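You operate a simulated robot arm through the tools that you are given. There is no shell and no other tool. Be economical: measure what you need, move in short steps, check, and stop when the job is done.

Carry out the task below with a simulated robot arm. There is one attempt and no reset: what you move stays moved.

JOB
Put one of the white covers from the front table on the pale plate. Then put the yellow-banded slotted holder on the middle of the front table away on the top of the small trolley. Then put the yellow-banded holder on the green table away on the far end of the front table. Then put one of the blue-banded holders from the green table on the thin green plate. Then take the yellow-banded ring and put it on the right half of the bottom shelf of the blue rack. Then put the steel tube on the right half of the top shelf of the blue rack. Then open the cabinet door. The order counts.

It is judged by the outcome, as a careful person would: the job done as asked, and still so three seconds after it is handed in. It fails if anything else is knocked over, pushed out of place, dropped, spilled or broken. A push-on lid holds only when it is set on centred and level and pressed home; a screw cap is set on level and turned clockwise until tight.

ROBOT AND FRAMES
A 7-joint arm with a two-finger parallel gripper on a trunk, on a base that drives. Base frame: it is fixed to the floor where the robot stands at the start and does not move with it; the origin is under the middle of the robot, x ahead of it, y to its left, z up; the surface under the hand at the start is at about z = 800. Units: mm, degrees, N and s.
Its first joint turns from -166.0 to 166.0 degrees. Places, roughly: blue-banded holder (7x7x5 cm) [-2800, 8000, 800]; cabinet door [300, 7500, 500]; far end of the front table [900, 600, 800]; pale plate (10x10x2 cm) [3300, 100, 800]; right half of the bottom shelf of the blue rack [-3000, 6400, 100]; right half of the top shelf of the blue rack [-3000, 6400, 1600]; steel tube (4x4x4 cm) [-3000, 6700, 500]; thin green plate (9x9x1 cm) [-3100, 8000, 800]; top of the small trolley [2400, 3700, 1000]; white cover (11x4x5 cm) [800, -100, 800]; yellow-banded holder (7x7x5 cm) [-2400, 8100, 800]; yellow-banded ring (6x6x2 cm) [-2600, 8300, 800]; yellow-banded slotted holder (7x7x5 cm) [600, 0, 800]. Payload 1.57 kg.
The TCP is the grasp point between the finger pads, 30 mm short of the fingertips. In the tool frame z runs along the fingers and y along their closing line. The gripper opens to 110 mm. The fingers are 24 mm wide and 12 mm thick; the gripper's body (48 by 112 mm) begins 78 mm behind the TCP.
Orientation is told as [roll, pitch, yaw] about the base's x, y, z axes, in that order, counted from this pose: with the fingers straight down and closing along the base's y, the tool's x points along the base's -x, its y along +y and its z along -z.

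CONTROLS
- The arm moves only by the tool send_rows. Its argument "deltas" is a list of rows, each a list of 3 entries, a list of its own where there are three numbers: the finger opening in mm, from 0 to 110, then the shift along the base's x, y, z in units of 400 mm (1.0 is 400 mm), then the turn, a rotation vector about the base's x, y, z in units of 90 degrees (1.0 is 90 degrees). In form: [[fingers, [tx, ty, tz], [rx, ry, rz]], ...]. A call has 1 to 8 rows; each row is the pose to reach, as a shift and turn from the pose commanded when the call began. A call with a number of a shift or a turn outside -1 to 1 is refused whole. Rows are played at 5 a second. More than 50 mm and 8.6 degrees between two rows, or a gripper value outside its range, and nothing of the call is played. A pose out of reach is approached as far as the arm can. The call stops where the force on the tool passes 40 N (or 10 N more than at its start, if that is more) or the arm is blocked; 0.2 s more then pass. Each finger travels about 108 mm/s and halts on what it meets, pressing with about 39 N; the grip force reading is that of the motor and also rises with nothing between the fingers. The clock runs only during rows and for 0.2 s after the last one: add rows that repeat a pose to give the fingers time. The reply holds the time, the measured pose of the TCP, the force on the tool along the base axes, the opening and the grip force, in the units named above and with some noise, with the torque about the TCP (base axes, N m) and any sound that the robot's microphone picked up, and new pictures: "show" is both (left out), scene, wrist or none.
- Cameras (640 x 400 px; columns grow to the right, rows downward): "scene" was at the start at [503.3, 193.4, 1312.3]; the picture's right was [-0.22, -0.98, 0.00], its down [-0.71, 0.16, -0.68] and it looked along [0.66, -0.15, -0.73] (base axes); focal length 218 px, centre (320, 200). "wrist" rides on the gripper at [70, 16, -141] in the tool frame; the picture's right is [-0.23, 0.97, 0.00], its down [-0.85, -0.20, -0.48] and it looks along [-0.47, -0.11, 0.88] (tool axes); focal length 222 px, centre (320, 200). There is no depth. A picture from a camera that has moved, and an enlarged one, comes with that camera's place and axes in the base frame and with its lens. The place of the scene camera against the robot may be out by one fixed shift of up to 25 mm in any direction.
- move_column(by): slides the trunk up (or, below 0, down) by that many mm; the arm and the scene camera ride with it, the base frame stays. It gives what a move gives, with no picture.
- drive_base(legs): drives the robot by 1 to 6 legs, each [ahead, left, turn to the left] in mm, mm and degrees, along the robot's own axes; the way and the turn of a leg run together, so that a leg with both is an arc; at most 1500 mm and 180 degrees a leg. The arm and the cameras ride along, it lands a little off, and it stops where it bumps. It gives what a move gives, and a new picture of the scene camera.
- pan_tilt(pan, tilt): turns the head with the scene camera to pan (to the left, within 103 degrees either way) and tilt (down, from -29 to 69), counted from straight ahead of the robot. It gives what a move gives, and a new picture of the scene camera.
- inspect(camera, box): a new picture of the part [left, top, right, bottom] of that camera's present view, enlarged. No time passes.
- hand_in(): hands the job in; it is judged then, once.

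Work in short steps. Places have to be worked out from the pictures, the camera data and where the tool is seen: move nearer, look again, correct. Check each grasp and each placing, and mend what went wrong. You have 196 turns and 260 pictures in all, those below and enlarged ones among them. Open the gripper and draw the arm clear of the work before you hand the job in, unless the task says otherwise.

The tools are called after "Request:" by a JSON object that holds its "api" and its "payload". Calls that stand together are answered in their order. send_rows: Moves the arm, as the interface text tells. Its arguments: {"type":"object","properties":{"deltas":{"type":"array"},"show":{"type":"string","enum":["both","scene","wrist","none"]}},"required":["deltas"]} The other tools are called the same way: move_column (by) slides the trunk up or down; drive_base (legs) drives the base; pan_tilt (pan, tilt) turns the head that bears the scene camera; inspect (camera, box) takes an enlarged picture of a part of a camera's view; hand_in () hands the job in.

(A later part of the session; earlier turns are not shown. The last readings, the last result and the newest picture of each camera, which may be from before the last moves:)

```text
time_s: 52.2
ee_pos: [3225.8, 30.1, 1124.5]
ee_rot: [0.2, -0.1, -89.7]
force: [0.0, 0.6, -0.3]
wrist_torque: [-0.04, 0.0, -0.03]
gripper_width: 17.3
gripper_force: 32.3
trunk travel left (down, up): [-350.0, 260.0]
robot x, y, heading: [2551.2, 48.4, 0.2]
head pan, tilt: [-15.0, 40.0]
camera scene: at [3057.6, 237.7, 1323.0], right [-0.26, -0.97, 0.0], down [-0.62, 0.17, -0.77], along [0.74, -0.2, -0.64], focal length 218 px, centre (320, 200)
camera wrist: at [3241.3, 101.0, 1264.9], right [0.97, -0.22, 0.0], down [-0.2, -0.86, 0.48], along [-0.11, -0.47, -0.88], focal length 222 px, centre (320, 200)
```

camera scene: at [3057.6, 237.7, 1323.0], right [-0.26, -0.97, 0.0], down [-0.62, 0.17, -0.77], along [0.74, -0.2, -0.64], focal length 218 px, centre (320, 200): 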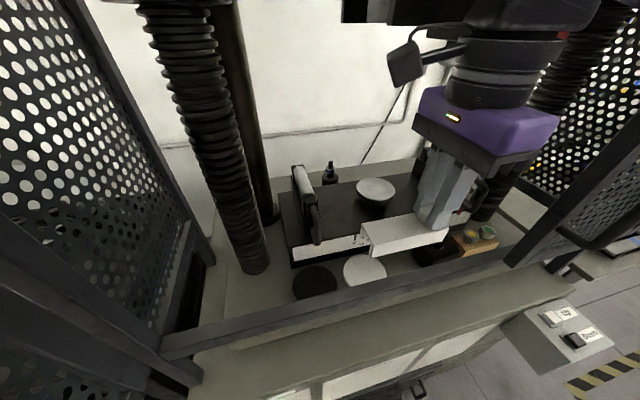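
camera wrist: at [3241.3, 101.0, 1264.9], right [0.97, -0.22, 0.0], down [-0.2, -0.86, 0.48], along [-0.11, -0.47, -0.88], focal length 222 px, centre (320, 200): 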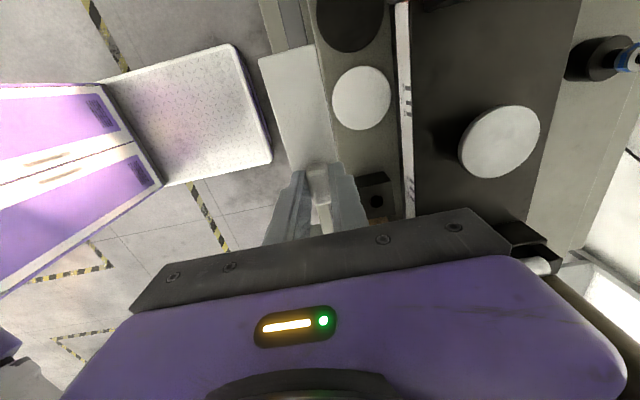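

The disc's centre is at about (3303, 59), top about z 855, between the bar (to 3255) and the block (from 3345). I move the knob over (3303, 24) and come down partway.

Request:
{"api": "send_rows", "payload": {"deltas": [[0, [0.1, -0.01, 0], [0, 0, 0]], [0, [0.1925, -0.015, 0], [0, 0, 0]], [0, [0.1925, -0.015, -0.08], [0, 0, 0]], [0, [0.1925, -0.015, -0.16], [0, 0, 0]], [0, [0.1925, -0.015, -0.24], [0, 0, 0]], [0, [0.1925, -0.015, -0.31], [0, 0, 0]], [0, [0.1925, -0.015, -0.31], [0, 0, 0]]], "show": "both"}}

```text
time_s: 53.4
ee_pos: [3307.9, -10.8, 1065.2]
ee_rot: [7.7, -8.3, -85.3]
force: [0.1, 0.0, 0.3]
wrist_torque: [0.02, -0.05, 0.01]
gripper_width: 16.9
gripper_force: 32.3
trunk travel left (down, up): [-350.0, 260.0]
robot x, y, heading: [2547.3, 28.3, -1.8]
head pan, tilt: [-15.0, 40.0]
stopped in row 5: the arm was blocked; the commanded pose is now the measured one
camera scene: at [2934.3, 204.7, 1397.3], right [-0.29, -0.96, -0.02], down [-0.54, 0.18, -0.82], along [0.79, -0.23, -0.57], focal length 218 px, centre (320, 200)
camera wrist: at [3296.9, 80.0, 1196.7], right [0.98, -0.13, 0.16], down [-0.2, -0.8, 0.57], along [0.06, -0.59, -0.81], focal length 222 px, centre (320, 200)
```

scene: 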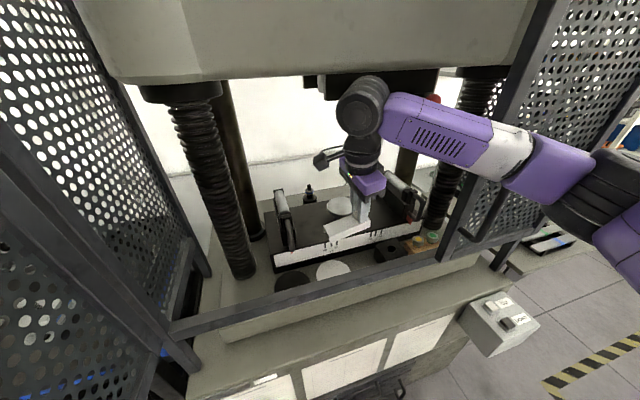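
wrist: 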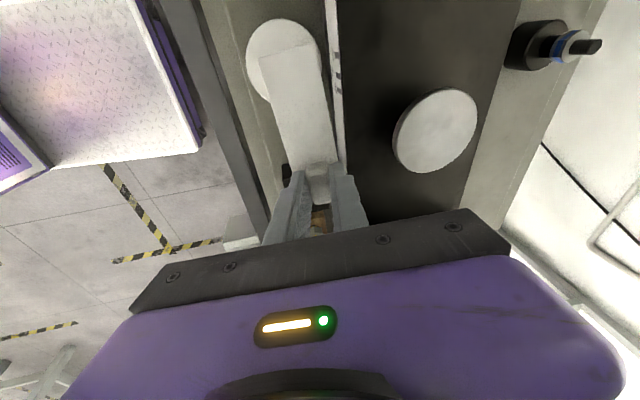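

The robot was blocked and has tipped back about 5°; the elbow or forearm seems to push on the cage's right mesh door. I retreat the arm up and back gently.

Request:
{"api": "send_rows", "payload": {"deltas": [[0, [-0.05, 0, 0.06], [0, 0, 0]], [0, [-0.1, 0, 0.12], [0, 0, 0]], [0, [-0.15, 0, 0.16], [0, 0, 0]], [0, [-0.15, 0, 0.16], [0, 0, 0]]], "show": "scene"}}

```text
time_s: 53.8
ee_pos: [3326.5, 27.4, 977.1]
ee_rot: [7.2, -11.2, -75.5]
force: [-1.0, 0.3, -3.1]
wrist_torque: [0.01, -0.11, 0.07]
gripper_width: 17.0
gripper_force: 31.9
trunk travel left (down, up): [-350.0, 260.0]
robot x, y, heading: [2546.2, 8.0, -3.4]
head pan, tilt: [-15.0, 40.0]
stopped in row 1: the arm was blocked; the commanded pose is now the measured one
camera scene: at [2920.6, 185.3, 1395.6], right [-0.31, -0.95, -0.02], down [-0.53, 0.19, -0.83], along [0.79, -0.24, -0.56], focal length 218 px, centre (320, 200)
```

scene: 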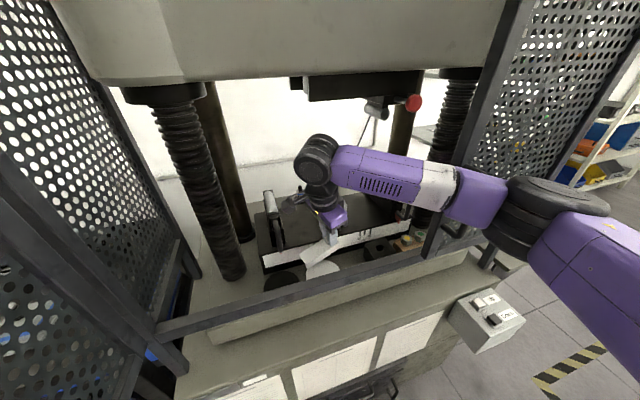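

The arm is still settling. I hold the pose to see the state.

Request:
{"api": "send_rows", "payload": {"deltas": [[0, [0, 0, 0], [0, 0, 0]], [0, [0, 0, 0], [0, 0, 0]]], "show": "both"}}

```text
time_s: 54.1
ee_pos: [3342.3, 54.6, 954.7]
ee_rot: [-6.5, -20.9, -65.3]
force: [-73.7, -1.1, 303.7]
wrist_torque: [-1.5, -3.91, -1.37]
gripper_width: 20.6
gripper_force: 33.1
trunk travel left (down, up): [-350.0, 260.0]
robot x, y, heading: [2539.1, 29.6, -1.4]
head pan, tilt: [-15.0, 40.0]
stopped in row 1: the force on the tool passed its limit at 56 N (the readings are from after the stop); the commanded pose is now the measured one
camera scene: at [2944.7, 207.0, 1387.6], right [-0.28, -0.96, -0.02], down [-0.55, 0.18, -0.81], along [0.78, -0.22, -0.58], focal length 218 px, centre (320, 200)
camera wrist: at [3323.5, 173.5, 1058.9], right [0.98, 0.17, -0.02], down [0.13, -0.62, 0.77], along [0.12, -0.76, -0.64], focal length 222 px, centre (320, 200)
```

scene: 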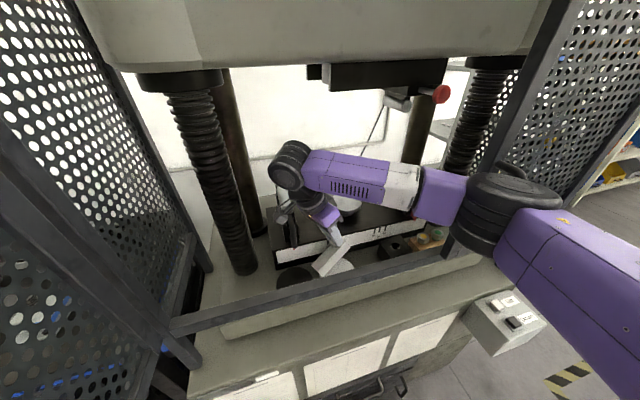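
wrist: 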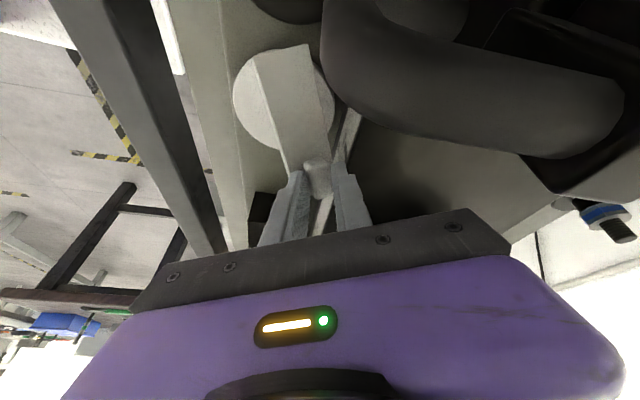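

The hand is pressing on the press (force 300 N upward). I go straight up to unload it.

Request:
{"api": "send_rows", "payload": {"deltas": [[0, [-0.02, 0, 0.08], [0, 0, 0]], [0, [-0.04, 0, 0.16], [0, 0, 0]], [0, [-0.06, 0, 0.24], [0, 0, 0]], [0, [-0.06, 0, 0.24], [0, 0, 0]]], "show": "both"}}

```text
time_s: 54.4
ee_pos: [3345.2, 57.4, 955.4]
ee_rot: [-15.5, -24.3, -57.5]
force: [-52.5, 15.1, 276.6]
wrist_torque: [-1.65, -3.53, -0.51]
gripper_width: 19.7
gripper_force: 33.7
trunk travel left (down, up): [-350.0, 260.0]
robot x, y, heading: [2537.0, 24.7, -1.6]
head pan, tilt: [-15.0, 40.0]
stopped in row 1: the arm was blocked; the commanded pose is now the measured one
camera scene: at [2945.0, 201.5, 1386.1], right [-0.28, -0.96, -0.02], down [-0.55, 0.18, -0.81], along [0.78, -0.22, -0.58], focal length 218 px, centre (320, 200)
camera wrist: at [3325.4, 186.4, 1046.0], right [0.96, 0.24, -0.14], down [0.25, -0.51, 0.82], along [0.12, -0.82, -0.55], focal length 222 px, centre (320, 200)
```

scene: 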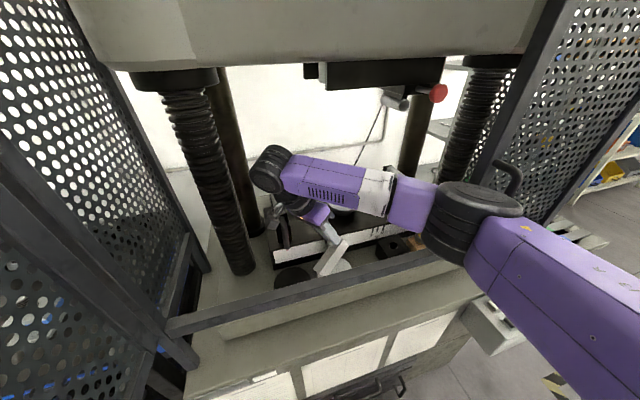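
wrist: 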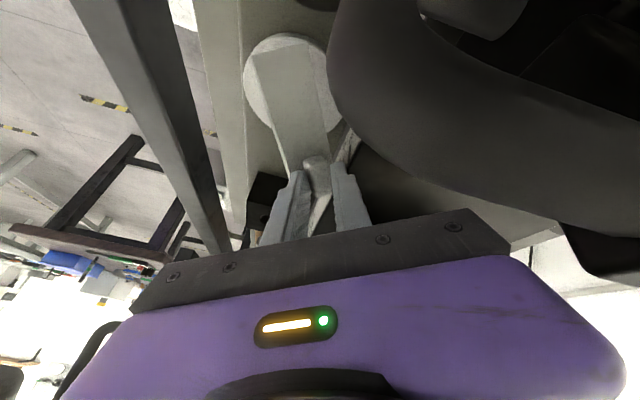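

The arm slumps with each stop. I raise the trunk, which lifts the whole arm off what it presses on.

Request:
{"api": "move_column", "payload": {"by": 80}}

Request:
{"api": "pan_tilt", "payload": {"pan": -20, "tilt": 45}}

```text
time_s: 54.7
ee_pos: [3349.9, 50.0, 958.2]
ee_rot: [-20.6, -28.7, -48.5]
force: [-123.5, -106.4, 230.6]
wrist_torque: [32.55, -14.77, 8.9]
gripper_width: 12.4
gripper_force: 19.2
trunk travel left (down, up): [-356.0, 254.0]
robot x, y, heading: [2529.6, 4.0, -3.6]
head pan, tilt: [-15.0, 40.0]
stopped: the force on the tool passed its limit at 316 N (the readings are from after the stop); the commanded pose is now the measured one
```

```text
time_s: 55.4
ee_pos: [3350.6, 46.0, 954.7]
ee_rot: [-24.0, -28.7, -47.6]
force: [-106.2, 22.6, 279.3]
wrist_torque: [-1.0, 2.23, -3.19]
gripper_width: 10.7
gripper_force: 28.4
trunk travel left (down, up): [-356.0, 254.0]
robot x, y, heading: [2535.4, 6.4, -3.0]
head pan, tilt: [-20.0, 45.0]
camera scene: at [2935.2, 167.5, 1388.2], right [-0.39, -0.92, -0.03], down [-0.59, 0.27, -0.76], along [0.71, -0.28, -0.65], focal length 218 px, centre (320, 200)
```

scene: 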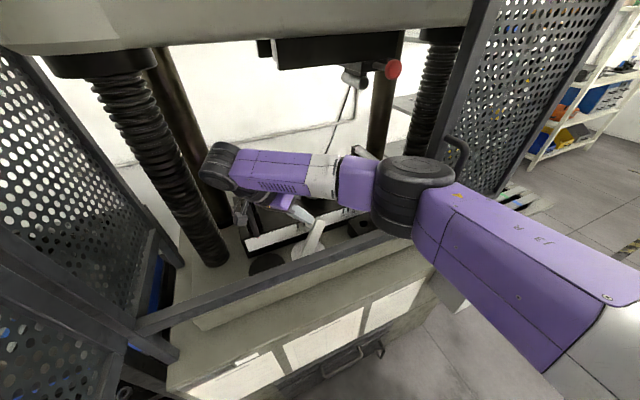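

The fingers bear on the block's front edge. I try a small upward move to see whether the load eases.

Request:
{"api": "send_rows", "payload": {"deltas": [[0, [0, 0, 0.03], [0, 0, 0]], [0, [0, 0, 0.06], [0, 0, 0]], [0, [0, 0, 0.1], [0, 0, 0]]], "show": "wrist"}}

```text
time_s: 55.7
ee_pos: [3352.1, 33.2, 953.8]
ee_rot: [-33.8, -32.2, -36.0]
force: [-73.1, 63.5, 293.3]
wrist_torque: [-2.51, 0.42, -1.94]
gripper_width: 10.1
gripper_force: 28.6
trunk travel left (down, up): [-356.0, 254.0]
robot x, y, heading: [2531.6, -17.9, -5.0]
head pan, tilt: [-20.0, 45.0]
stopped in row 1: the arm was blocked; the commanded pose is now the measured one
camera wrist: at [3311.1, 178.2, 1009.2], right [0.86, 0.37, -0.34], down [0.43, -0.19, 0.89], along [0.27, -0.91, -0.32], focal length 222 px, centre (320, 200)
```

wrist: 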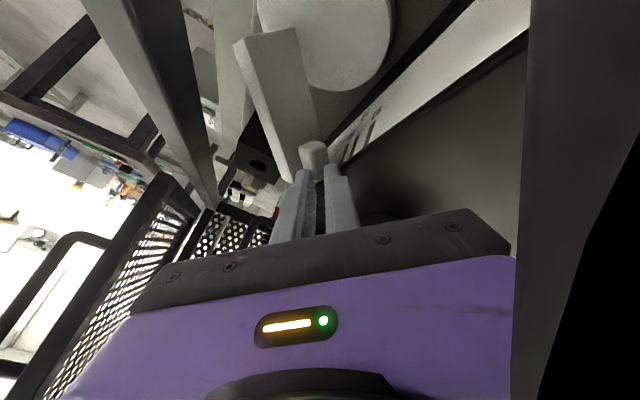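

Each stop resets the command, so I use full-size upward steps. That should let the robot's front settle back to the floor while the hand unloads.

Request:
{"api": "send_rows", "payload": {"deltas": [[0, [0, 0, 0.12], [0, 0, 0]], [0, [0, 0, 0.24], [0, 0, 0]], [0, [0, 0, 0.36], [0, 0, 0]], [0, [0, 0, 0.48], [0, 0, 0]]], "show": "scene"}}

```text
time_s: 56.0
ee_pos: [3365.3, 29.6, 954.4]
ee_rot: [-40.5, -33.5, -23.5]
force: [-38.0, 68.4, 256.3]
wrist_torque: [-1.62, 0.49, -1.14]
gripper_width: 0.1
gripper_force: 21.0
trunk travel left (down, up): [-356.0, 254.0]
robot x, y, heading: [2525.6, -45.3, -6.8]
head pan, tilt: [-20.0, 45.0]
stopped in row 1: the arm was blocked; the commanded pose is now the measured one
camera scene: at [2928.6, 91.6, 1390.8], right [-0.45, -0.89, -0.03], down [-0.57, 0.31, -0.76], along [0.69, -0.33, -0.65], focal length 218 px, centre (320, 200)
```

scene: 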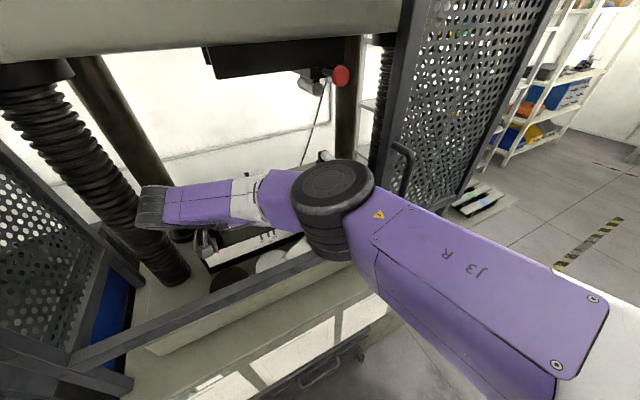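

The cover has left the fingers and the robot is being turned by its own pushing. Before acting again I look down at the base and arm to see what props the robot up.

Request:
{"api": "pan_tilt", "payload": {"pan": -75, "tilt": 55}}

Request:
{"api": "pan_tilt", "payload": {"pan": -10, "tilt": 60}}

Request:
{"api": "inspect", "payload": {"camera": "wrist", "box": [0, 0, 640, 400]}}

```text
time_s: 57.3
ee_pos: [3366.3, 29.4, 954.0]
ee_rot: [-41.7, -33.0, -23.3]
force: [-100.8, -8.4, 279.4]
wrist_torque: [17.49, -3.95, 14.91]
gripper_width: 0.0
gripper_force: 21.3
trunk travel left (down, up): [-356.0, 254.0]
robot x, y, heading: [2529.7, -44.2, -6.3]
head pan, tilt: [-75.0, 55.0]
camera scene: at [2871.9, 58.5, 1372.5], right [-0.98, -0.15, -0.09], down [-0.07, 0.81, -0.59], along [0.16, -0.57, -0.8], focal length 218 px, centre (320, 200)
```

scene: 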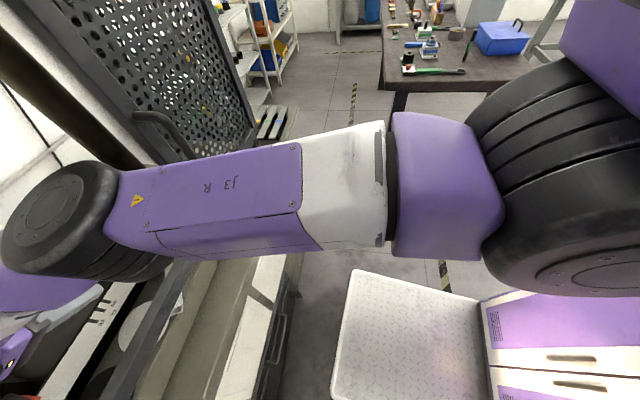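

```text
time_s: 58.6
ee_pos: [3365.4, 26.9, 954.4]
ee_rot: [-41.8, -33.1, -23.4]
force: [-98.4, -12.1, 279.8]
wrist_torque: [17.47, -3.66, 15.37]
gripper_width: 0.0
gripper_force: 21.0
trunk travel left (down, up): [-356.0, 254.0]
robot x, y, heading: [2527.8, -40.3, -6.4]
head pan, tilt: [-10.0, 60.0]
camera scene: at [2924.7, 111.8, 1371.0], right [-0.28, -0.96, -0.02], down [-0.78, 0.24, -0.57], along [0.55, -0.15, -0.82], focal length 218 px, centre (320, 200)
```

scene: 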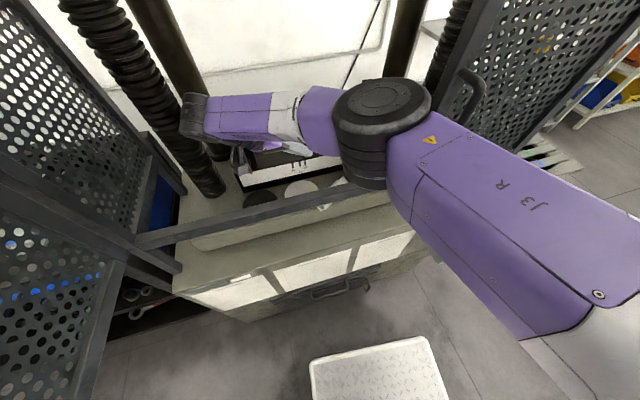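

```text
1.00 times, centred on (320, 200) of wrist (not enlarged: the box is as wide or as high as the picture)
camera zoom: at [3306.4, 171.2, 995.5], right [0.79, 0.45, -0.42], down [0.48, -0.02, 0.88], along [0.39, -0.89, -0.23], focal length 222 px, centre (320, 200)
```

zoom: 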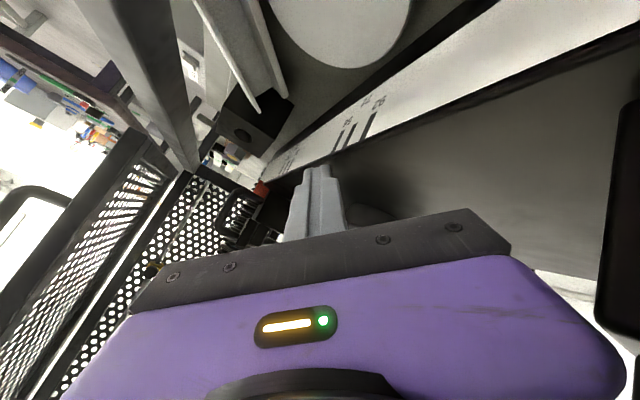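

The hand lies on the block top and carries the robot's front. Raising the trunk should let the base settle, so I try that again.

Request:
{"api": "move_column", "payload": {"by": 200}}

Request:
{"api": "move_column", "payload": {"by": 200}}

```text
time_s: 59.0
ee_pos: [3386.9, 22.3, 953.6]
ee_rot: [-43.9, -34.9, -11.9]
force: [3.4, 96.9, 230.6]
wrist_torque: [13.66, 6.26, -5.02]
gripper_width: 0.2
gripper_force: 21.3
trunk travel left (down, up): [-362.0, 248.0]
robot x, y, heading: [2519.9, -72.8, -9.3]
head pan, tilt: [-10.0, 60.0]
stopped: the arm was blocked; the commanded pose is now the measured one
```

```text
time_s: 59.2
ee_pos: [3412.7, 23.4, 953.9]
ee_rot: [-46.1, -34.0, 0.8]
force: [-132.1, 108.0, 229.2]
wrist_torque: [-0.56, 1.98, -1.4]
gripper_width: 0.0
gripper_force: 21.0
trunk travel left (down, up): [-364.0, 246.0]
robot x, y, heading: [2506.3, -124.6, -12.6]
head pan, tilt: [-10.0, 60.0]
stopped: the force on the tool passed its limit at 298 N (the readings are from after the stop); the commanded pose is now the measured one
```

The robot shifts with every reset. I look again at its state before any further command.

Request:
{"api": "pan_tilt", "payload": {"pan": 5, "tilt": 45}}

```text
time_s: 60.0
ee_pos: [3413.5, 24.0, 953.6]
ee_rot: [-46.4, -33.8, -0.8]
force: [-95.7, -1.6, 171.0]
wrist_torque: [3.85, -1.28, 5.92]
gripper_width: 0.0
gripper_force: 20.9
trunk travel left (down, up): [-364.0, 246.0]
robot x, y, heading: [2514.9, -107.0, -11.7]
head pan, tilt: [5.0, 45.0]
camera scene: at [2951.5, 18.4, 1391.6], right [-0.12, -0.99, 0.0], down [-0.65, 0.07, -0.76], along [0.75, -0.09, -0.65], focal length 218 px, centre (320, 200)
```

scene: 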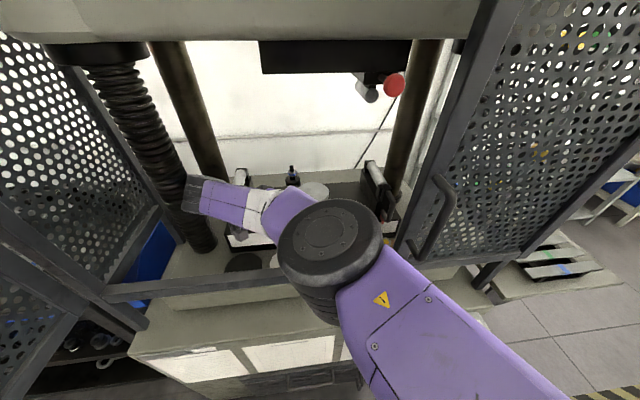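

The robot is slowly coming down (tilt now about 4.4°), with the wrist against the left column. I drive back just 50 mm to free the wrist while the fingers stay over the block.

Request:
{"api": "drive_base", "payload": {"legs": [[-50, 0, 0]]}}

```text
time_s: 60.7
ee_pos: [3436.5, 28.4, 952.8]
ee_rot: [-48.2, -31.3, 12.5]
force: [-155.7, 63.0, 211.1]
wrist_torque: [-1.35, 2.63, -1.93]
gripper_width: 0.0
gripper_force: 20.8
trunk travel left (down, up): [-364.0, 246.0]
robot x, y, heading: [2466.8, -163.1, -14.8]
head pan, tilt: [5.0, 45.0]
stopped in leg 1: the robot was blocked; the commanded pose is now the measured one
camera scene: at [2982.3, -77.0, 1348.3], right [-0.17, -0.98, 0.0], down [-0.68, 0.12, -0.72], along [0.71, -0.13, -0.69], focal length 218 px, centre (320, 200)
```

scene: 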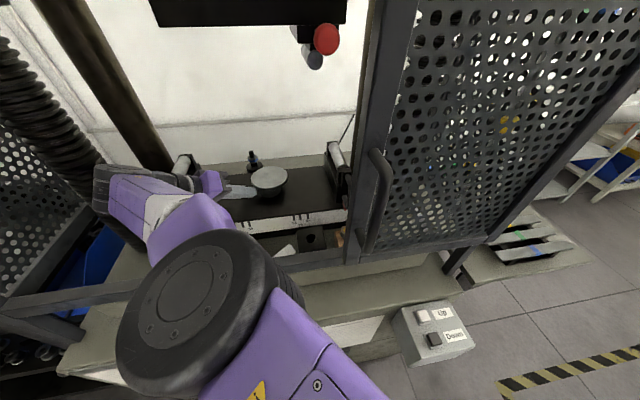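

The tilt is almost gone (about 1.3°). Now I try to raise the hand and draw it back.

Request:
{"api": "send_rows", "payload": {"deltas": [[0, [-0.05, 0, 0.08], [0, 0, 0]], [0, [-0.1, 0, 0.16], [0, 0, 0]], [0, [-0.15, 0, 0.24], [0, 0, 0]]], "show": "scene"}}

```text
time_s: 61.0
ee_pos: [3442.5, 29.1, 954.4]
ee_rot: [-48.3, -31.9, 12.0]
force: [-168.4, -50.3, 122.5]
wrist_torque: [7.58, -2.23, 13.62]
gripper_width: 0.0
gripper_force: 20.9
trunk travel left (down, up): [-364.0, 246.0]
robot x, y, heading: [2464.1, -166.6, -14.7]
head pan, tilt: [5.0, 45.0]
stopped in row 1: the force on the tool passed its limit at 296 N (the readings are from after the stop); the commanded pose is now the measured one
camera scene: at [2993.8, -86.0, 1335.9], right [-0.17, -0.99, 0.0], down [-0.69, 0.12, -0.71], along [0.7, -0.12, -0.7], focal length 218 px, centre (320, 200)
```

scene: 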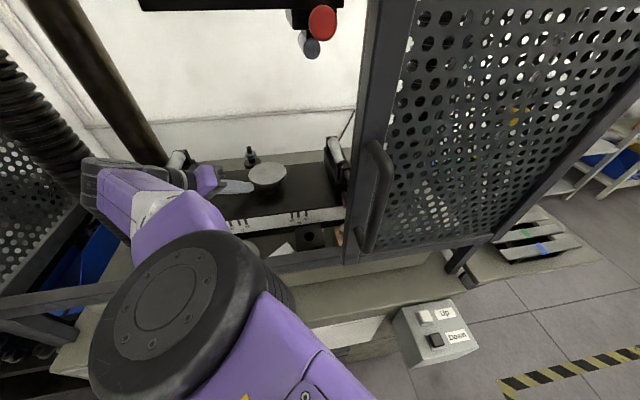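

Almost level now, with the force falling (122 N). I continue upward and back in the same way.

Request:
{"api": "send_rows", "payload": {"deltas": [[0, [0, 0, 0.08], [0, 0, 0]], [0, [0, 0, 0.16], [0, 0, 0]], [0, [0, 0, 0.24], [0, 0, 0]]], "show": "none"}}

Request:
{"api": "send_rows", "payload": {"deltas": [[0, [0, 0, 0.08], [0, 0, 0]], [0, [0, 0, 0.16], [0, 0, 0]], [0, [0, 0, 0.24], [0, 0, 0]]], "show": "both"}}

```text
time_s: 61.3
ee_pos: [3449.2, 25.9, 954.7]
ee_rot: [-48.3, -31.9, 11.6]
force: [-46.0, -40.9, 74.1]
wrist_torque: [13.66, 2.48, 9.46]
gripper_width: 0.1
gripper_force: 21.5
trunk travel left (down, up): [-364.0, 246.0]
robot x, y, heading: [2464.1, -163.0, -15.0]
head pan, tilt: [5.0, 45.0]
stopped in row 1: the force on the tool passed its limit at 241 N (the readings are from after the stop); the commanded pose is now the measured one
```

```text
time_s: 62.1
ee_pos: [3449.3, 34.1, 1041.4]
ee_rot: [-48.6, -31.1, 12.3]
force: [0.4, -1.2, 0.0]
wrist_torque: [0.0, 0.03, -0.01]
gripper_width: 0.0
gripper_force: 21.2
trunk travel left (down, up): [-364.0, 246.0]
robot x, y, heading: [2460.8, -161.2, -15.3]
head pan, tilt: [5.0, 45.0]
camera scene: at [3006.6, -83.2, 1329.5], right [-0.17, -0.98, 0.0], down [-0.7, 0.12, -0.71], along [0.7, -0.12, -0.71], focal length 218 px, centre (320, 200)
camera wrist: at [3324.0, 127.7, 1075.0], right [0.42, 0.75, -0.51], down [0.43, 0.33, 0.84], along [0.8, -0.57, -0.19], focal length 222 px, centre (320, 200)
```

scene: 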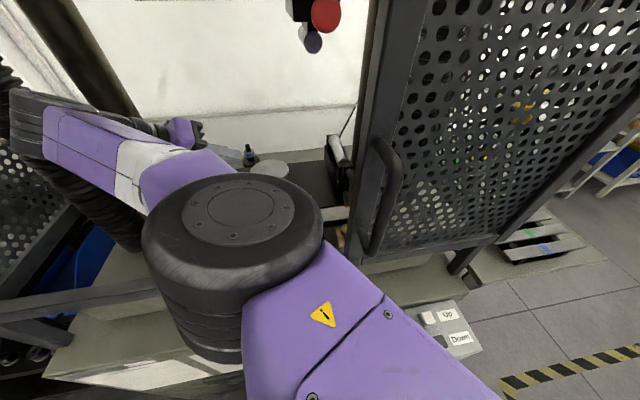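
wrist: 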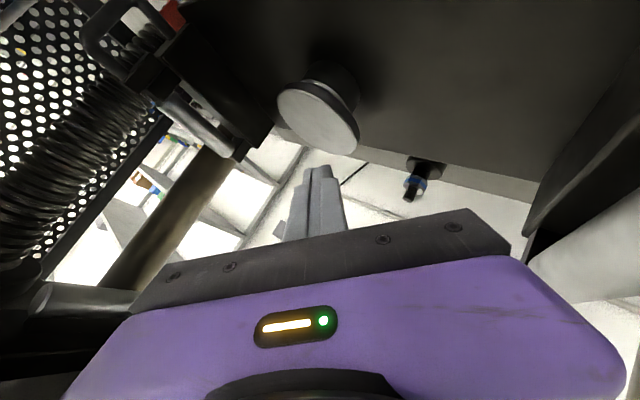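

Free and level, with the press parts in place. I back straight out along -x, clear of the left door.

Request:
{"api": "drive_base", "payload": {"legs": [[-483, -135, 0]]}}

Request:
{"api": "pan_tilt", "payload": {"pan": 10, "tilt": 35}}

```text
time_s: 65.0
ee_pos: [2951.5, 35.3, 1040.9]
ee_rot: [-48.4, -31.1, 12.7]
force: [-0.5, 0.1, 0.0]
wrist_torque: [0.01, 0.03, 0.0]
gripper_width: 0.1
gripper_force: 21.2
trunk travel left (down, up): [-364.0, 246.0]
robot x, y, heading: [1967.1, -169.3, -14.8]
head pan, tilt: [5.0, 45.0]
camera scene: at [2510.4, -84.2, 1329.7], right [-0.17, -0.99, 0.0], down [-0.7, 0.12, -0.71], along [0.7, -0.12, -0.71], focal length 218 px, centre (320, 200)
```

scene: 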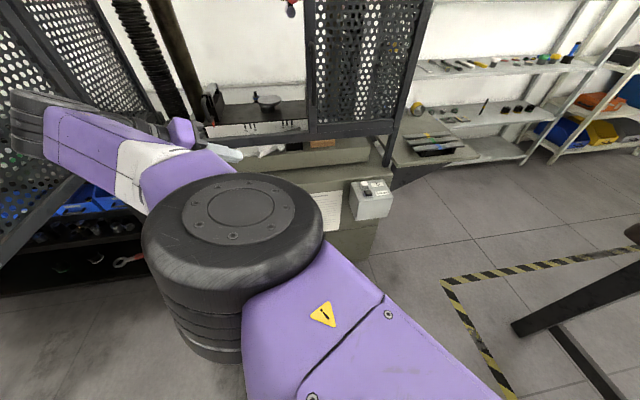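

```text
time_s: 65.7
ee_pos: [2951.3, 34.9, 1041.7]
ee_rot: [-48.5, -31.0, 12.7]
force: [-0.1, -0.1, 0.4]
wrist_torque: [0.0, -0.01, 0.0]
gripper_width: 0.3
gripper_force: 21.8
trunk travel left (down, up): [-364.0, 246.0]
robot x, y, heading: [1968.7, -166.4, -14.7]
head pan, tilt: [10.0, 35.0]
camera scene: at [2518.0, -77.7, 1344.5], right [-0.08, -1.0, 0.0], down [-0.57, 0.05, -0.82], along [0.82, -0.07, -0.57], focal length 218 px, centre (320, 200)
```

scene: 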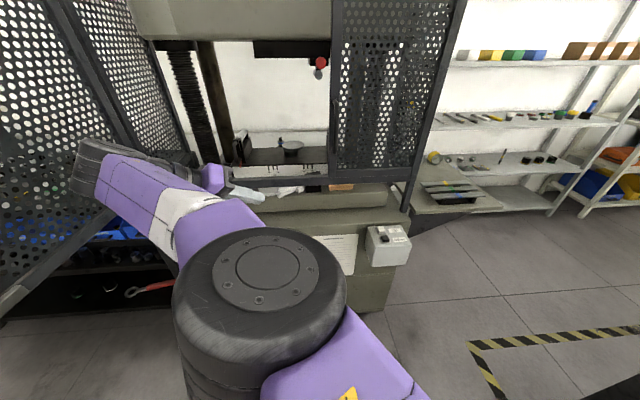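

I straighten the hand in steps while drawing the arm in: yaw first, then pitch, then roll.

Request:
{"api": "send_rows", "payload": {"deltas": [[0, [-0.08, 0, 0.05], [0, 0, -0.07]], [0, [-0.16, -0.02, 0.1], [0, 0, -0.141]], [0, [-0.25, -0.04, 0.13], [0, 0, -0.141]], [0, [-0.34, -0.06, 0.16], [0, 0, -0.141]], [0, [-0.34, -0.06, 0.16], [0, 0, -0.141]]], "show": "none"}}

Request:
{"api": "send_rows", "payload": {"deltas": [[0, [-0.06, -0.03, 0.04], [0, 0.086, 0]], [0, [-0.12, -0.06, 0.06], [0, 0.172, 0]], [0, [-0.18, -0.09, 0.06], [0, 0.258, 0]], [0, [-0.18, -0.12, 0.06], [0, 0.345, 0]], [0, [-0.18, -0.12, 0.06], [0, 0.345, 0]]], "show": "none"}}

Request:
{"api": "send_rows", "payload": {"deltas": [[0, [0, -0.05, 0], [0.09, 0, 0]], [0, [0, -0.1, 0], [0.18, 0, 0]], [0, [0, -0.15, 0], [0.27, 0, 0]], [0, [0, -0.2, 0], [0.36, 0, 0]], [0, [0, -0.25, 0], [0.45, 0, 0]], [0, [0, -0.25, 0], [0.53, 0, 0]], [0, [0, -0.25, 0], [0.53, 0, 0]]], "show": "both"}}

```text
time_s: 66.9
ee_pos: [2820.2, 1.1, 1091.1]
ee_rot: [-49.0, -29.6, -0.9]
force: [-0.4, 0.2, -0.5]
wrist_torque: [0.0, 0.03, -0.01]
gripper_width: 0.0
gripper_force: 21.3
trunk travel left (down, up): [-364.0, 246.0]
robot x, y, heading: [1967.8, -166.2, -14.5]
head pan, tilt: [10.0, 35.0]
```

```text
time_s: 68.1
ee_pos: [2745.5, -46.2, 1113.7]
ee_rot: [-48.9, 1.6, -0.9]
force: [0.7, 0.6, -0.7]
wrist_torque: [0.04, 0.01, -0.01]
gripper_width: 0.0
gripper_force: 20.8
trunk travel left (down, up): [-364.0, 246.0]
robot x, y, heading: [1971.4, -164.7, -14.6]
head pan, tilt: [10.0, 35.0]
```

```text
time_s: 69.7
ee_pos: [2743.9, -136.6, 1127.6]
ee_rot: [-0.7, 0.0, 0.0]
force: [-0.1, 0.7, -0.2]
wrist_torque: [-0.01, 0.01, -0.02]
gripper_width: 0.1
gripper_force: 21.0
trunk travel left (down, up): [-364.0, 246.0]
robot x, y, heading: [1964.7, -167.8, -14.4]
head pan, tilt: [10.0, 35.0]
camera scene: at [2518.0, -77.9, 1344.6], right [-0.08, -1.0, 0.0], down [-0.57, 0.05, -0.82], along [0.82, -0.07, -0.57], focal length 218 px, centre (320, 200)
camera wrist: at [2673.4, -116.4, 1269.2], right [0.23, 0.97, -0.01], down [0.85, -0.19, 0.48], along [0.47, -0.12, -0.88], focal length 222 px, centre (320, 200)
```

scene: 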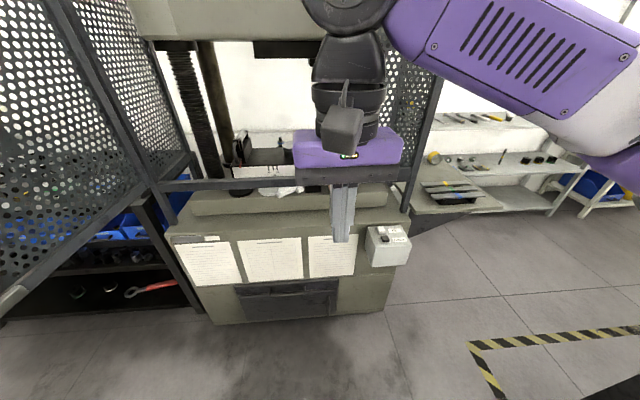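
wrist: 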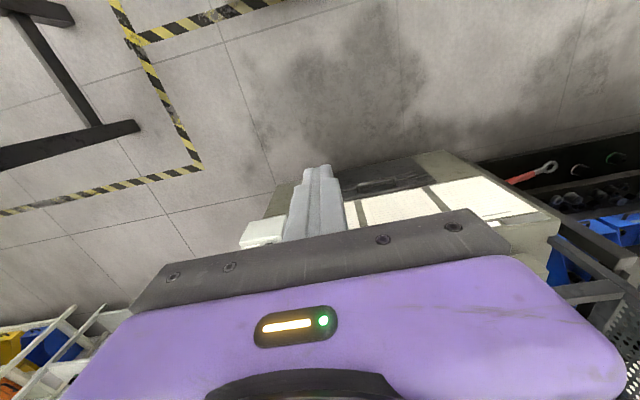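

The arm is upright again. I look at the press bed to see where the cover landed.

Request:
{"api": "inspect", "payload": {"camera": "scene", "box": [180, 120, 320, 220]}}

```text
4.00 times, centred on (250, 170) of scene
camera zoom: at [2518.0, -77.9, 1344.6], right [-0.08, -1.0, 0.0], down [-0.57, 0.05, -0.82], along [0.82, -0.07, -0.57], focal length 872 px, centre (600, 320)
```

zoom: 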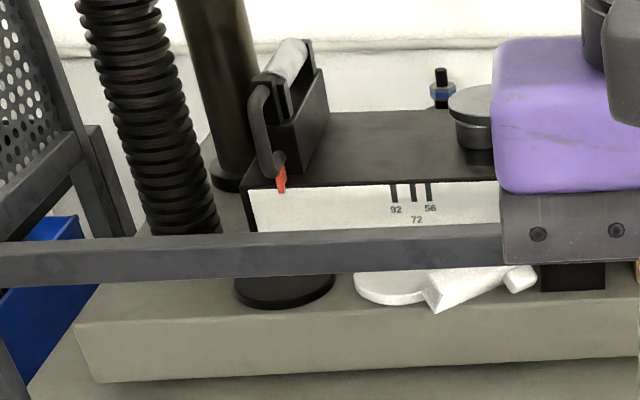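

The cover lies tilted beside the disc. I square the robot up first (turn 14.5° left), then centre the arm in front.

Request:
{"api": "drive_base", "payload": {"legs": [[0, 0, 14.5]]}}

Request:
{"api": "send_rows", "payload": {"deltas": [[20, [-0.03, -0.09, 0], [0, 0, -0.08]], [40, [-0.08, -0.18, 0], [0, 0, -0.16]], [60, [-0.13, -0.27, 0], [0, 0, -0.16]], [60, [-0.18, -0.36, 0], [0, 0, -0.16]], [60, [-0.22, -0.45, 0], [0, 0, -0.16]], [60, [-0.25, -0.54, 0], [0, 0, -0.16]], [60, [-0.25, -0.6, 0], [0, 0, -0.16]], [60, [-0.25, -0.6, 0], [0, 0, -0.16]]], "show": "none"}}

```text
time_s: 71.0
ee_pos: [2710.4, 60.2, 1127.7]
ee_rot: [-0.9, 0.0, 14.7]
force: [-0.2, -0.2, 0.1]
wrist_torque: [-0.03, 0.03, 0.02]
gripper_width: 0.0
gripper_force: 21.4
trunk travel left (down, up): [-364.0, 246.0]
robot x, y, heading: [1968.3, -170.8, -0.0]
head pan, tilt: [10.0, 35.0]
camera scene: at [2480.0, 59.4, 1344.6], right [0.18, -0.98, 0.0], down [-0.56, -0.1, -0.82], along [0.81, 0.14, -0.57], focal length 218 px, centre (320, 200)
```

scene: 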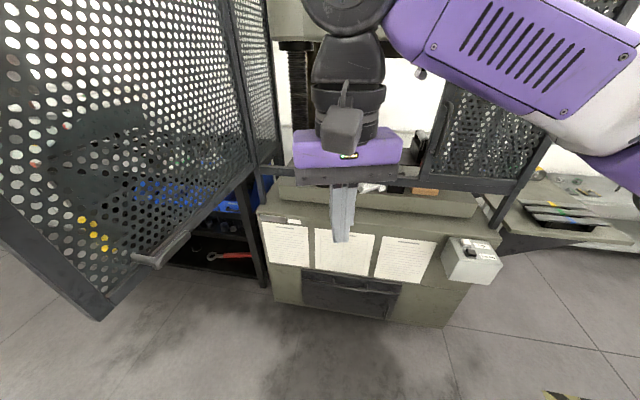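

```text
time_s: 72.8
ee_pos: [2608.9, -180.6, 1130.4]
ee_rot: [-0.8, 0.0, 0.3]
force: [-0.5, 0.1, 0.6]
wrist_torque: [0.0, 0.02, 0.01]
gripper_width: 60.2
gripper_force: 0.0
trunk travel left (down, up): [-364.0, 246.0]
robot x, y, heading: [1966.8, -168.6, 0.2]
head pan, tilt: [10.0, 35.0]
```

Now I lower the hand to z 1010, so that the wrist passes under the crosshead and the tips over the bar. Then I drive to x about 2505.

Request:
{"api": "send_rows", "payload": {"deltas": [[60, [0, 0, -0.1], [0, 0, 0]], [60, [0, 0, -0.2], [0, 0, 0]], [60, [0, 0, -0.3], [0, 0, 0]], [60, [0, 0, -0.3], [0.009, 0, 0]]], "show": "none"}}

Request:
{"api": "drive_base", "payload": {"legs": [[0, 215, 0], [530, 0, 0]]}}

Request:
{"api": "inspect", "payload": {"camera": "wrist", "box": [0, 0, 640, 400]}}

```text
time_s: 73.8
ee_pos: [2608.5, -181.8, 1010.0]
ee_rot: [0.1, -0.2, 0.3]
force: [0.6, 1.0, -0.3]
wrist_torque: [0.04, -0.01, 0.01]
gripper_width: 60.2
gripper_force: 0.1
trunk travel left (down, up): [-364.0, 246.0]
robot x, y, heading: [1967.6, -167.7, 0.2]
head pan, tilt: [10.0, 35.0]
```

```text
time_s: 78.2
ee_pos: [3145.4, 27.2, 1009.8]
ee_rot: [0.1, -0.1, 0.3]
force: [0.5, -0.6, 0.1]
wrist_torque: [0.01, 0.0, -0.02]
gripper_width: 60.0
gripper_force: 0.0
trunk travel left (down, up): [-364.0, 246.0]
robot x, y, heading: [2502.6, 43.9, -0.1]
head pan, tilt: [10.0, 35.0]
stopped in leg 2: the robot was blocked; the commanded pose is now the measured one
camera scene: at [3018.0, 268.9, 1345.1], right [0.17, -0.98, 0.0], down [-0.56, -0.1, -0.82], along [0.81, 0.14, -0.57], focal length 218 px, centre (320, 200)
```

scene: 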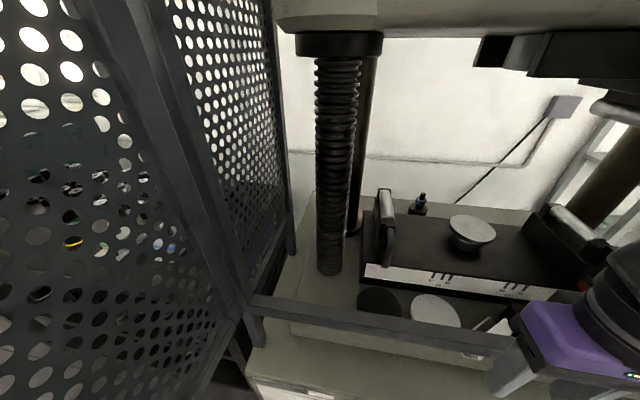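

```text
1.00 times, centred on (320, 200) of wrist (not enlarged: the box is as wide or as high as the picture)
camera zoom: at [3074.7, 43.9, 1151.5], right [0.22, 0.97, 0.0], down [0.85, -0.2, 0.48], along [0.47, -0.11, -0.88], focal length 222 px, centre (320, 200)
```

zoom: 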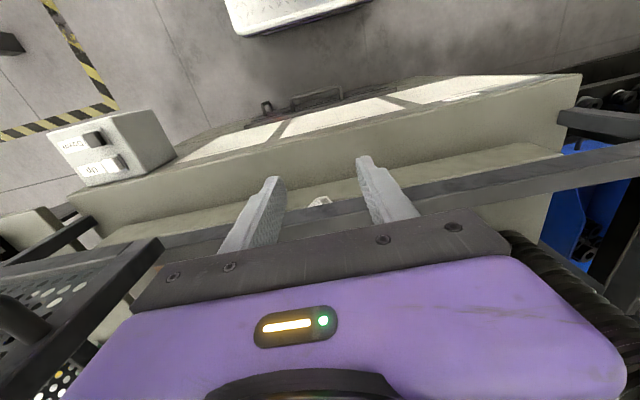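

It stopped on some contact near the end of the leg. I look to the right to see what the arm is near.

Request:
{"api": "pan_tilt", "payload": {"pan": -35, "tilt": 35}}

```text
time_s: 79.3
ee_pos: [3145.9, 26.6, 1010.2]
ee_rot: [0.1, -0.2, 0.2]
force: [1.0, 0.4, 0.7]
wrist_torque: [0.0, -0.01, -0.01]
gripper_width: 60.0
gripper_force: 0.1
trunk travel left (down, up): [-364.0, 246.0]
robot x, y, heading: [2506.8, 43.0, -0.2]
head pan, tilt: [-35.0, 35.0]
camera scene: at [3003.2, 203.0, 1345.2], right [-0.57, -0.82, 0.0], down [-0.47, 0.33, -0.82], along [0.67, -0.47, -0.57], focal length 218 px, centre (320, 200)
```

scene: 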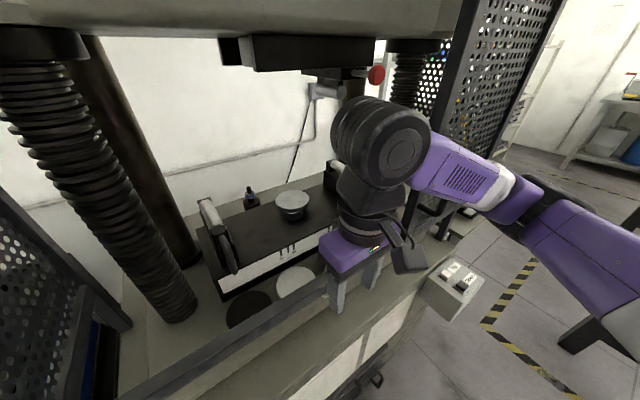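

The elbow sits close to the right mesh door. I back up 110 mm so the arm works more stretched, with its elbow farther from the cage.

Request:
{"api": "drive_base", "payload": {"legs": [[-110, 0, 0]]}}

Request:
{"api": "send_rows", "payload": {"deltas": [[60, [0.11, 0.01, 0], [0, 0, 0]], [60, [0.22, 0.02, 0], [0, 0, 0]], [60, [0.33, 0.02, 0], [0, 0, 0]], [60, [0.44, 0.02, 0], [0, 0, 0]], [60, [0.44, 0.02, 0], [0, 0, 0]]], "show": "both"}}

```text
time_s: 80.5
ee_pos: [3037.8, 29.6, 1009.9]
ee_rot: [0.0, -0.1, 0.4]
force: [-1.4, 0.1, 0.4]
wrist_torque: [0.03, 0.0, 0.03]
gripper_width: 60.0
gripper_force: 0.0
trunk travel left (down, up): [-364.0, 246.0]
robot x, y, heading: [2402.6, 40.5, 0.1]
head pan, tilt: [-35.0, 35.0]
camera scene: at [2895.9, 204.3, 1344.6], right [-0.57, -0.82, 0.0], down [-0.47, 0.33, -0.82], along [0.67, -0.47, -0.57], focal length 218 px, centre (320, 200)
```

scene: 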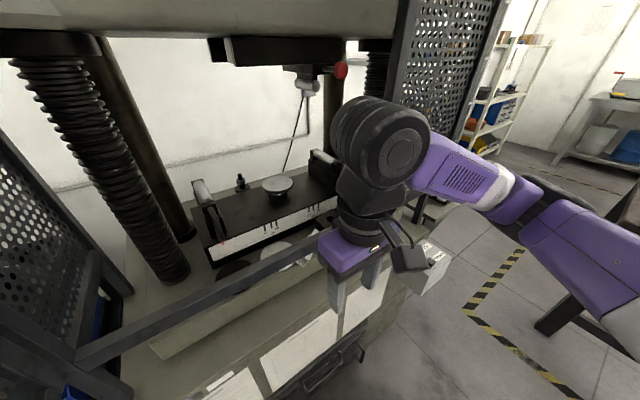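

```text
time_s: 81.7
ee_pos: [3218.6, 37.0, 1007.3]
ee_rot: [0.0, 0.1, 0.6]
force: [0.3, -0.1, -0.1]
wrist_torque: [0.01, -0.03, 0.03]
gripper_width: 60.1
gripper_force: 0.0
trunk travel left (down, up): [-364.0, 246.0]
robot x, y, heading: [2399.8, 38.1, 0.2]
head pan, tilt: [-35.0, 35.0]
camera scene: at [2895.8, 204.3, 1344.6], right [-0.57, -0.82, 0.0], down [-0.47, 0.33, -0.82], along [0.67, -0.47, -0.57], focal length 218 px, centre (320, 200)
camera wrist: at [3147.5, 54.5, 1148.7], right [0.22, 0.98, 0.0], down [0.86, -0.19, 0.48], along [0.47, -0.1, -0.88], focal length 222 px, centre (320, 200)
```

scene: 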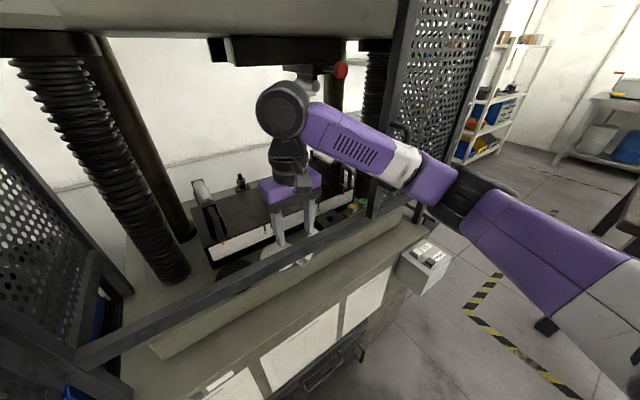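
wrist: 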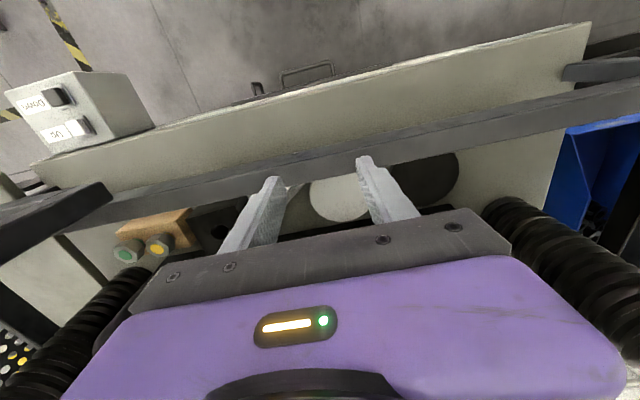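

Next I turn the tool -90°, so the wrist camera looks along -y over the plate without the bar in the way.

Request:
{"api": "send_rows", "payload": {"deltas": [[60, [0, 0.02, 0], [0, 0, -0.09]], [60, [0, 0.05, 0], [0, 0, -0.18]], [60, [0, 0.08, 0], [0, 0, -0.27]], [60, [0, 0.11, 0], [0, 0, -0.36]], [60, [0, 0.14, 0], [0, 0, -0.45]], [60, [0, 0.17, 0], [0, 0, -0.54]], [60, [0, 0.2, 0], [0, 0, -0.63]], [60, [0, 0.22, 0], [0, 0, -0.72]]], "show": "none"}}

Request:
{"api": "send_rows", "payload": {"deltas": [[60, [0.07, 0.02, 0], [0, 0, -0.09]], [60, [0.14, 0.04, 0], [0, 0, -0.18]], [60, [0.2, 0.06, 0], [0, 0, -0.28]], [60, [0.2, 0.06, 0], [0, 0, -0.28]]], "show": "both"}}

```text
time_s: 83.5
ee_pos: [3213.7, 124.3, 1008.3]
ee_rot: [0.1, -0.1, -64.5]
force: [0.1, 0.8, 0.7]
wrist_torque: [0.0, -0.01, 0.01]
gripper_width: 59.9
gripper_force: 0.0
trunk travel left (down, up): [-364.0, 246.0]
robot x, y, heading: [2398.2, 42.7, 0.2]
head pan, tilt: [-35.0, 35.0]
```

```text
refused: row 3 steps farther than a row can; nothing moved
```

The last call was refused for a turn step just over the limit, so I split it finer.

Request:
{"api": "send_rows", "payload": {"deltas": [[60, [0.06, 0.02, 0], [0, 0, -0.08]], [60, [0.12, 0.04, 0], [0, 0, -0.16]], [60, [0.17, 0.06, 0], [0, 0, -0.24]], [60, [0.2, 0.06, 0], [0, 0, -0.28]], [60, [0.2, 0.06, 0], [0, 0, -0.28]]], "show": "both"}}

```text
time_s: 84.7
ee_pos: [3295.0, 148.2, 1010.1]
ee_rot: [0.1, 0.0, -89.6]
force: [0.4, 0.4, 0.0]
wrist_torque: [0.03, 0.04, -0.02]
gripper_width: 59.8
gripper_force: 0.0
trunk travel left (down, up): [-364.0, 246.0]
robot x, y, heading: [2395.9, 44.8, 0.0]
head pan, tilt: [-35.0, 35.0]
camera scene: at [2895.9, 204.4, 1344.6], right [-0.57, -0.82, 0.0], down [-0.47, 0.33, -0.82], along [0.67, -0.47, -0.57], focal length 218 px, centre (320, 200)
camera wrist: at [3310.8, 219.8, 1151.1], right [0.98, -0.22, 0.0], down [-0.19, -0.86, 0.48], along [-0.1, -0.47, -0.88], focal length 222 px, centre (320, 200)
```

scene: 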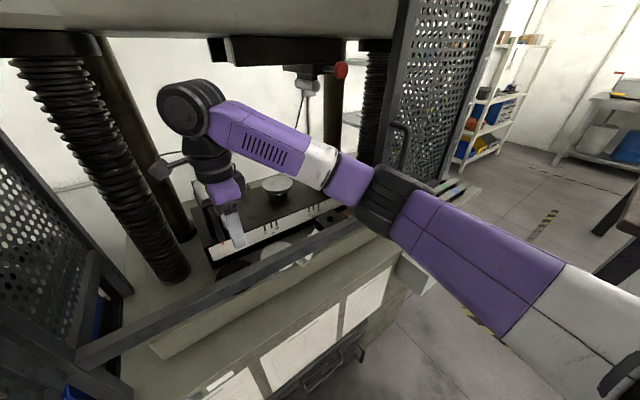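
wrist: 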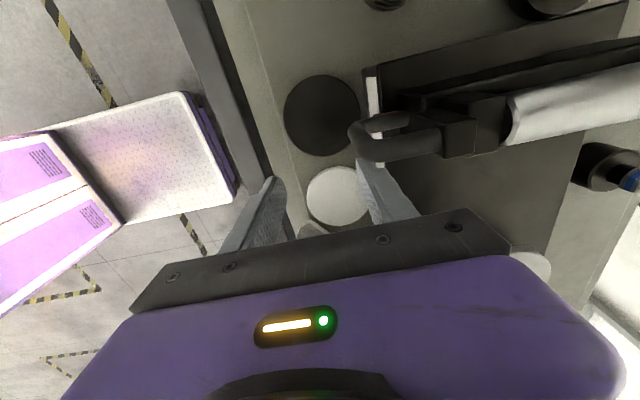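

No contact. The disc and cover are still hidden under the hand, so I shift it 120 mm toward -y to see them.

Request:
{"api": "send_rows", "payload": {"deltas": [[60, [0, -0.1, 0], [0, 0, 0]], [60, [0, -0.2, 0], [0, 0, 0]], [60, [0, -0.3, 0], [0, 0, 0]], [60, [0, -0.35, 0], [0, 0, 0]], [60, [0, -0.35, 0], [0, 0, 0]]], "show": "wrist"}}

Request:
{"api": "inspect", "payload": {"camera": "wrist", "box": [180, 0, 480, 240]}}

```text
time_s: 85.9
ee_pos: [3293.0, 8.9, 1008.8]
ee_rot: [0.0, 0.0, -89.5]
force: [0.2, 0.0, 1.2]
wrist_torque: [0.0, 0.02, -0.03]
gripper_width: 59.9
gripper_force: 0.1
trunk travel left (down, up): [-364.0, 246.0]
robot x, y, heading: [2395.8, 47.1, 0.6]
head pan, tilt: [-35.0, 35.0]
camera wrist: at [3308.3, 80.6, 1149.8], right [0.98, -0.22, 0.0], down [-0.19, -0.86, 0.48], along [-0.1, -0.47, -0.88], focal length 222 px, centre (320, 200)
```

wrist: 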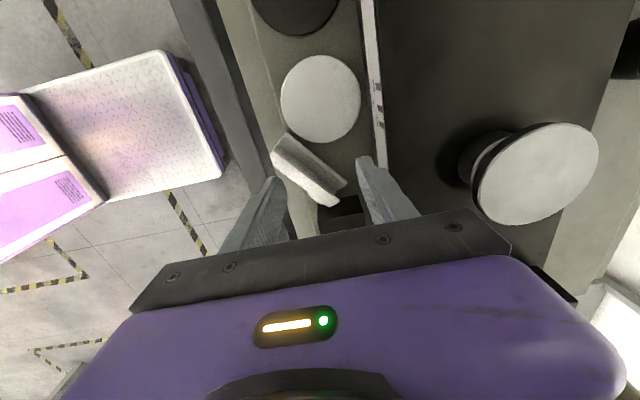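

```text
1.67 times, centred on (330, 120) of wrist
camera zoom: at [3308.3, 80.6, 1149.8], right [0.98, -0.22, 0.0], down [-0.19, -0.86, 0.48], along [-0.1, -0.47, -0.88], focal length 370 px, centre (303, 333)
```

zoom: 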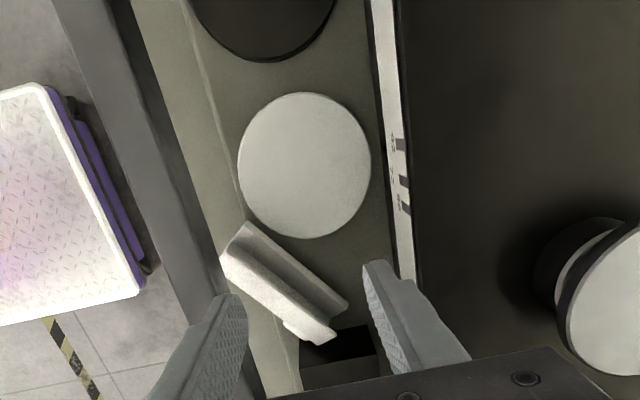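

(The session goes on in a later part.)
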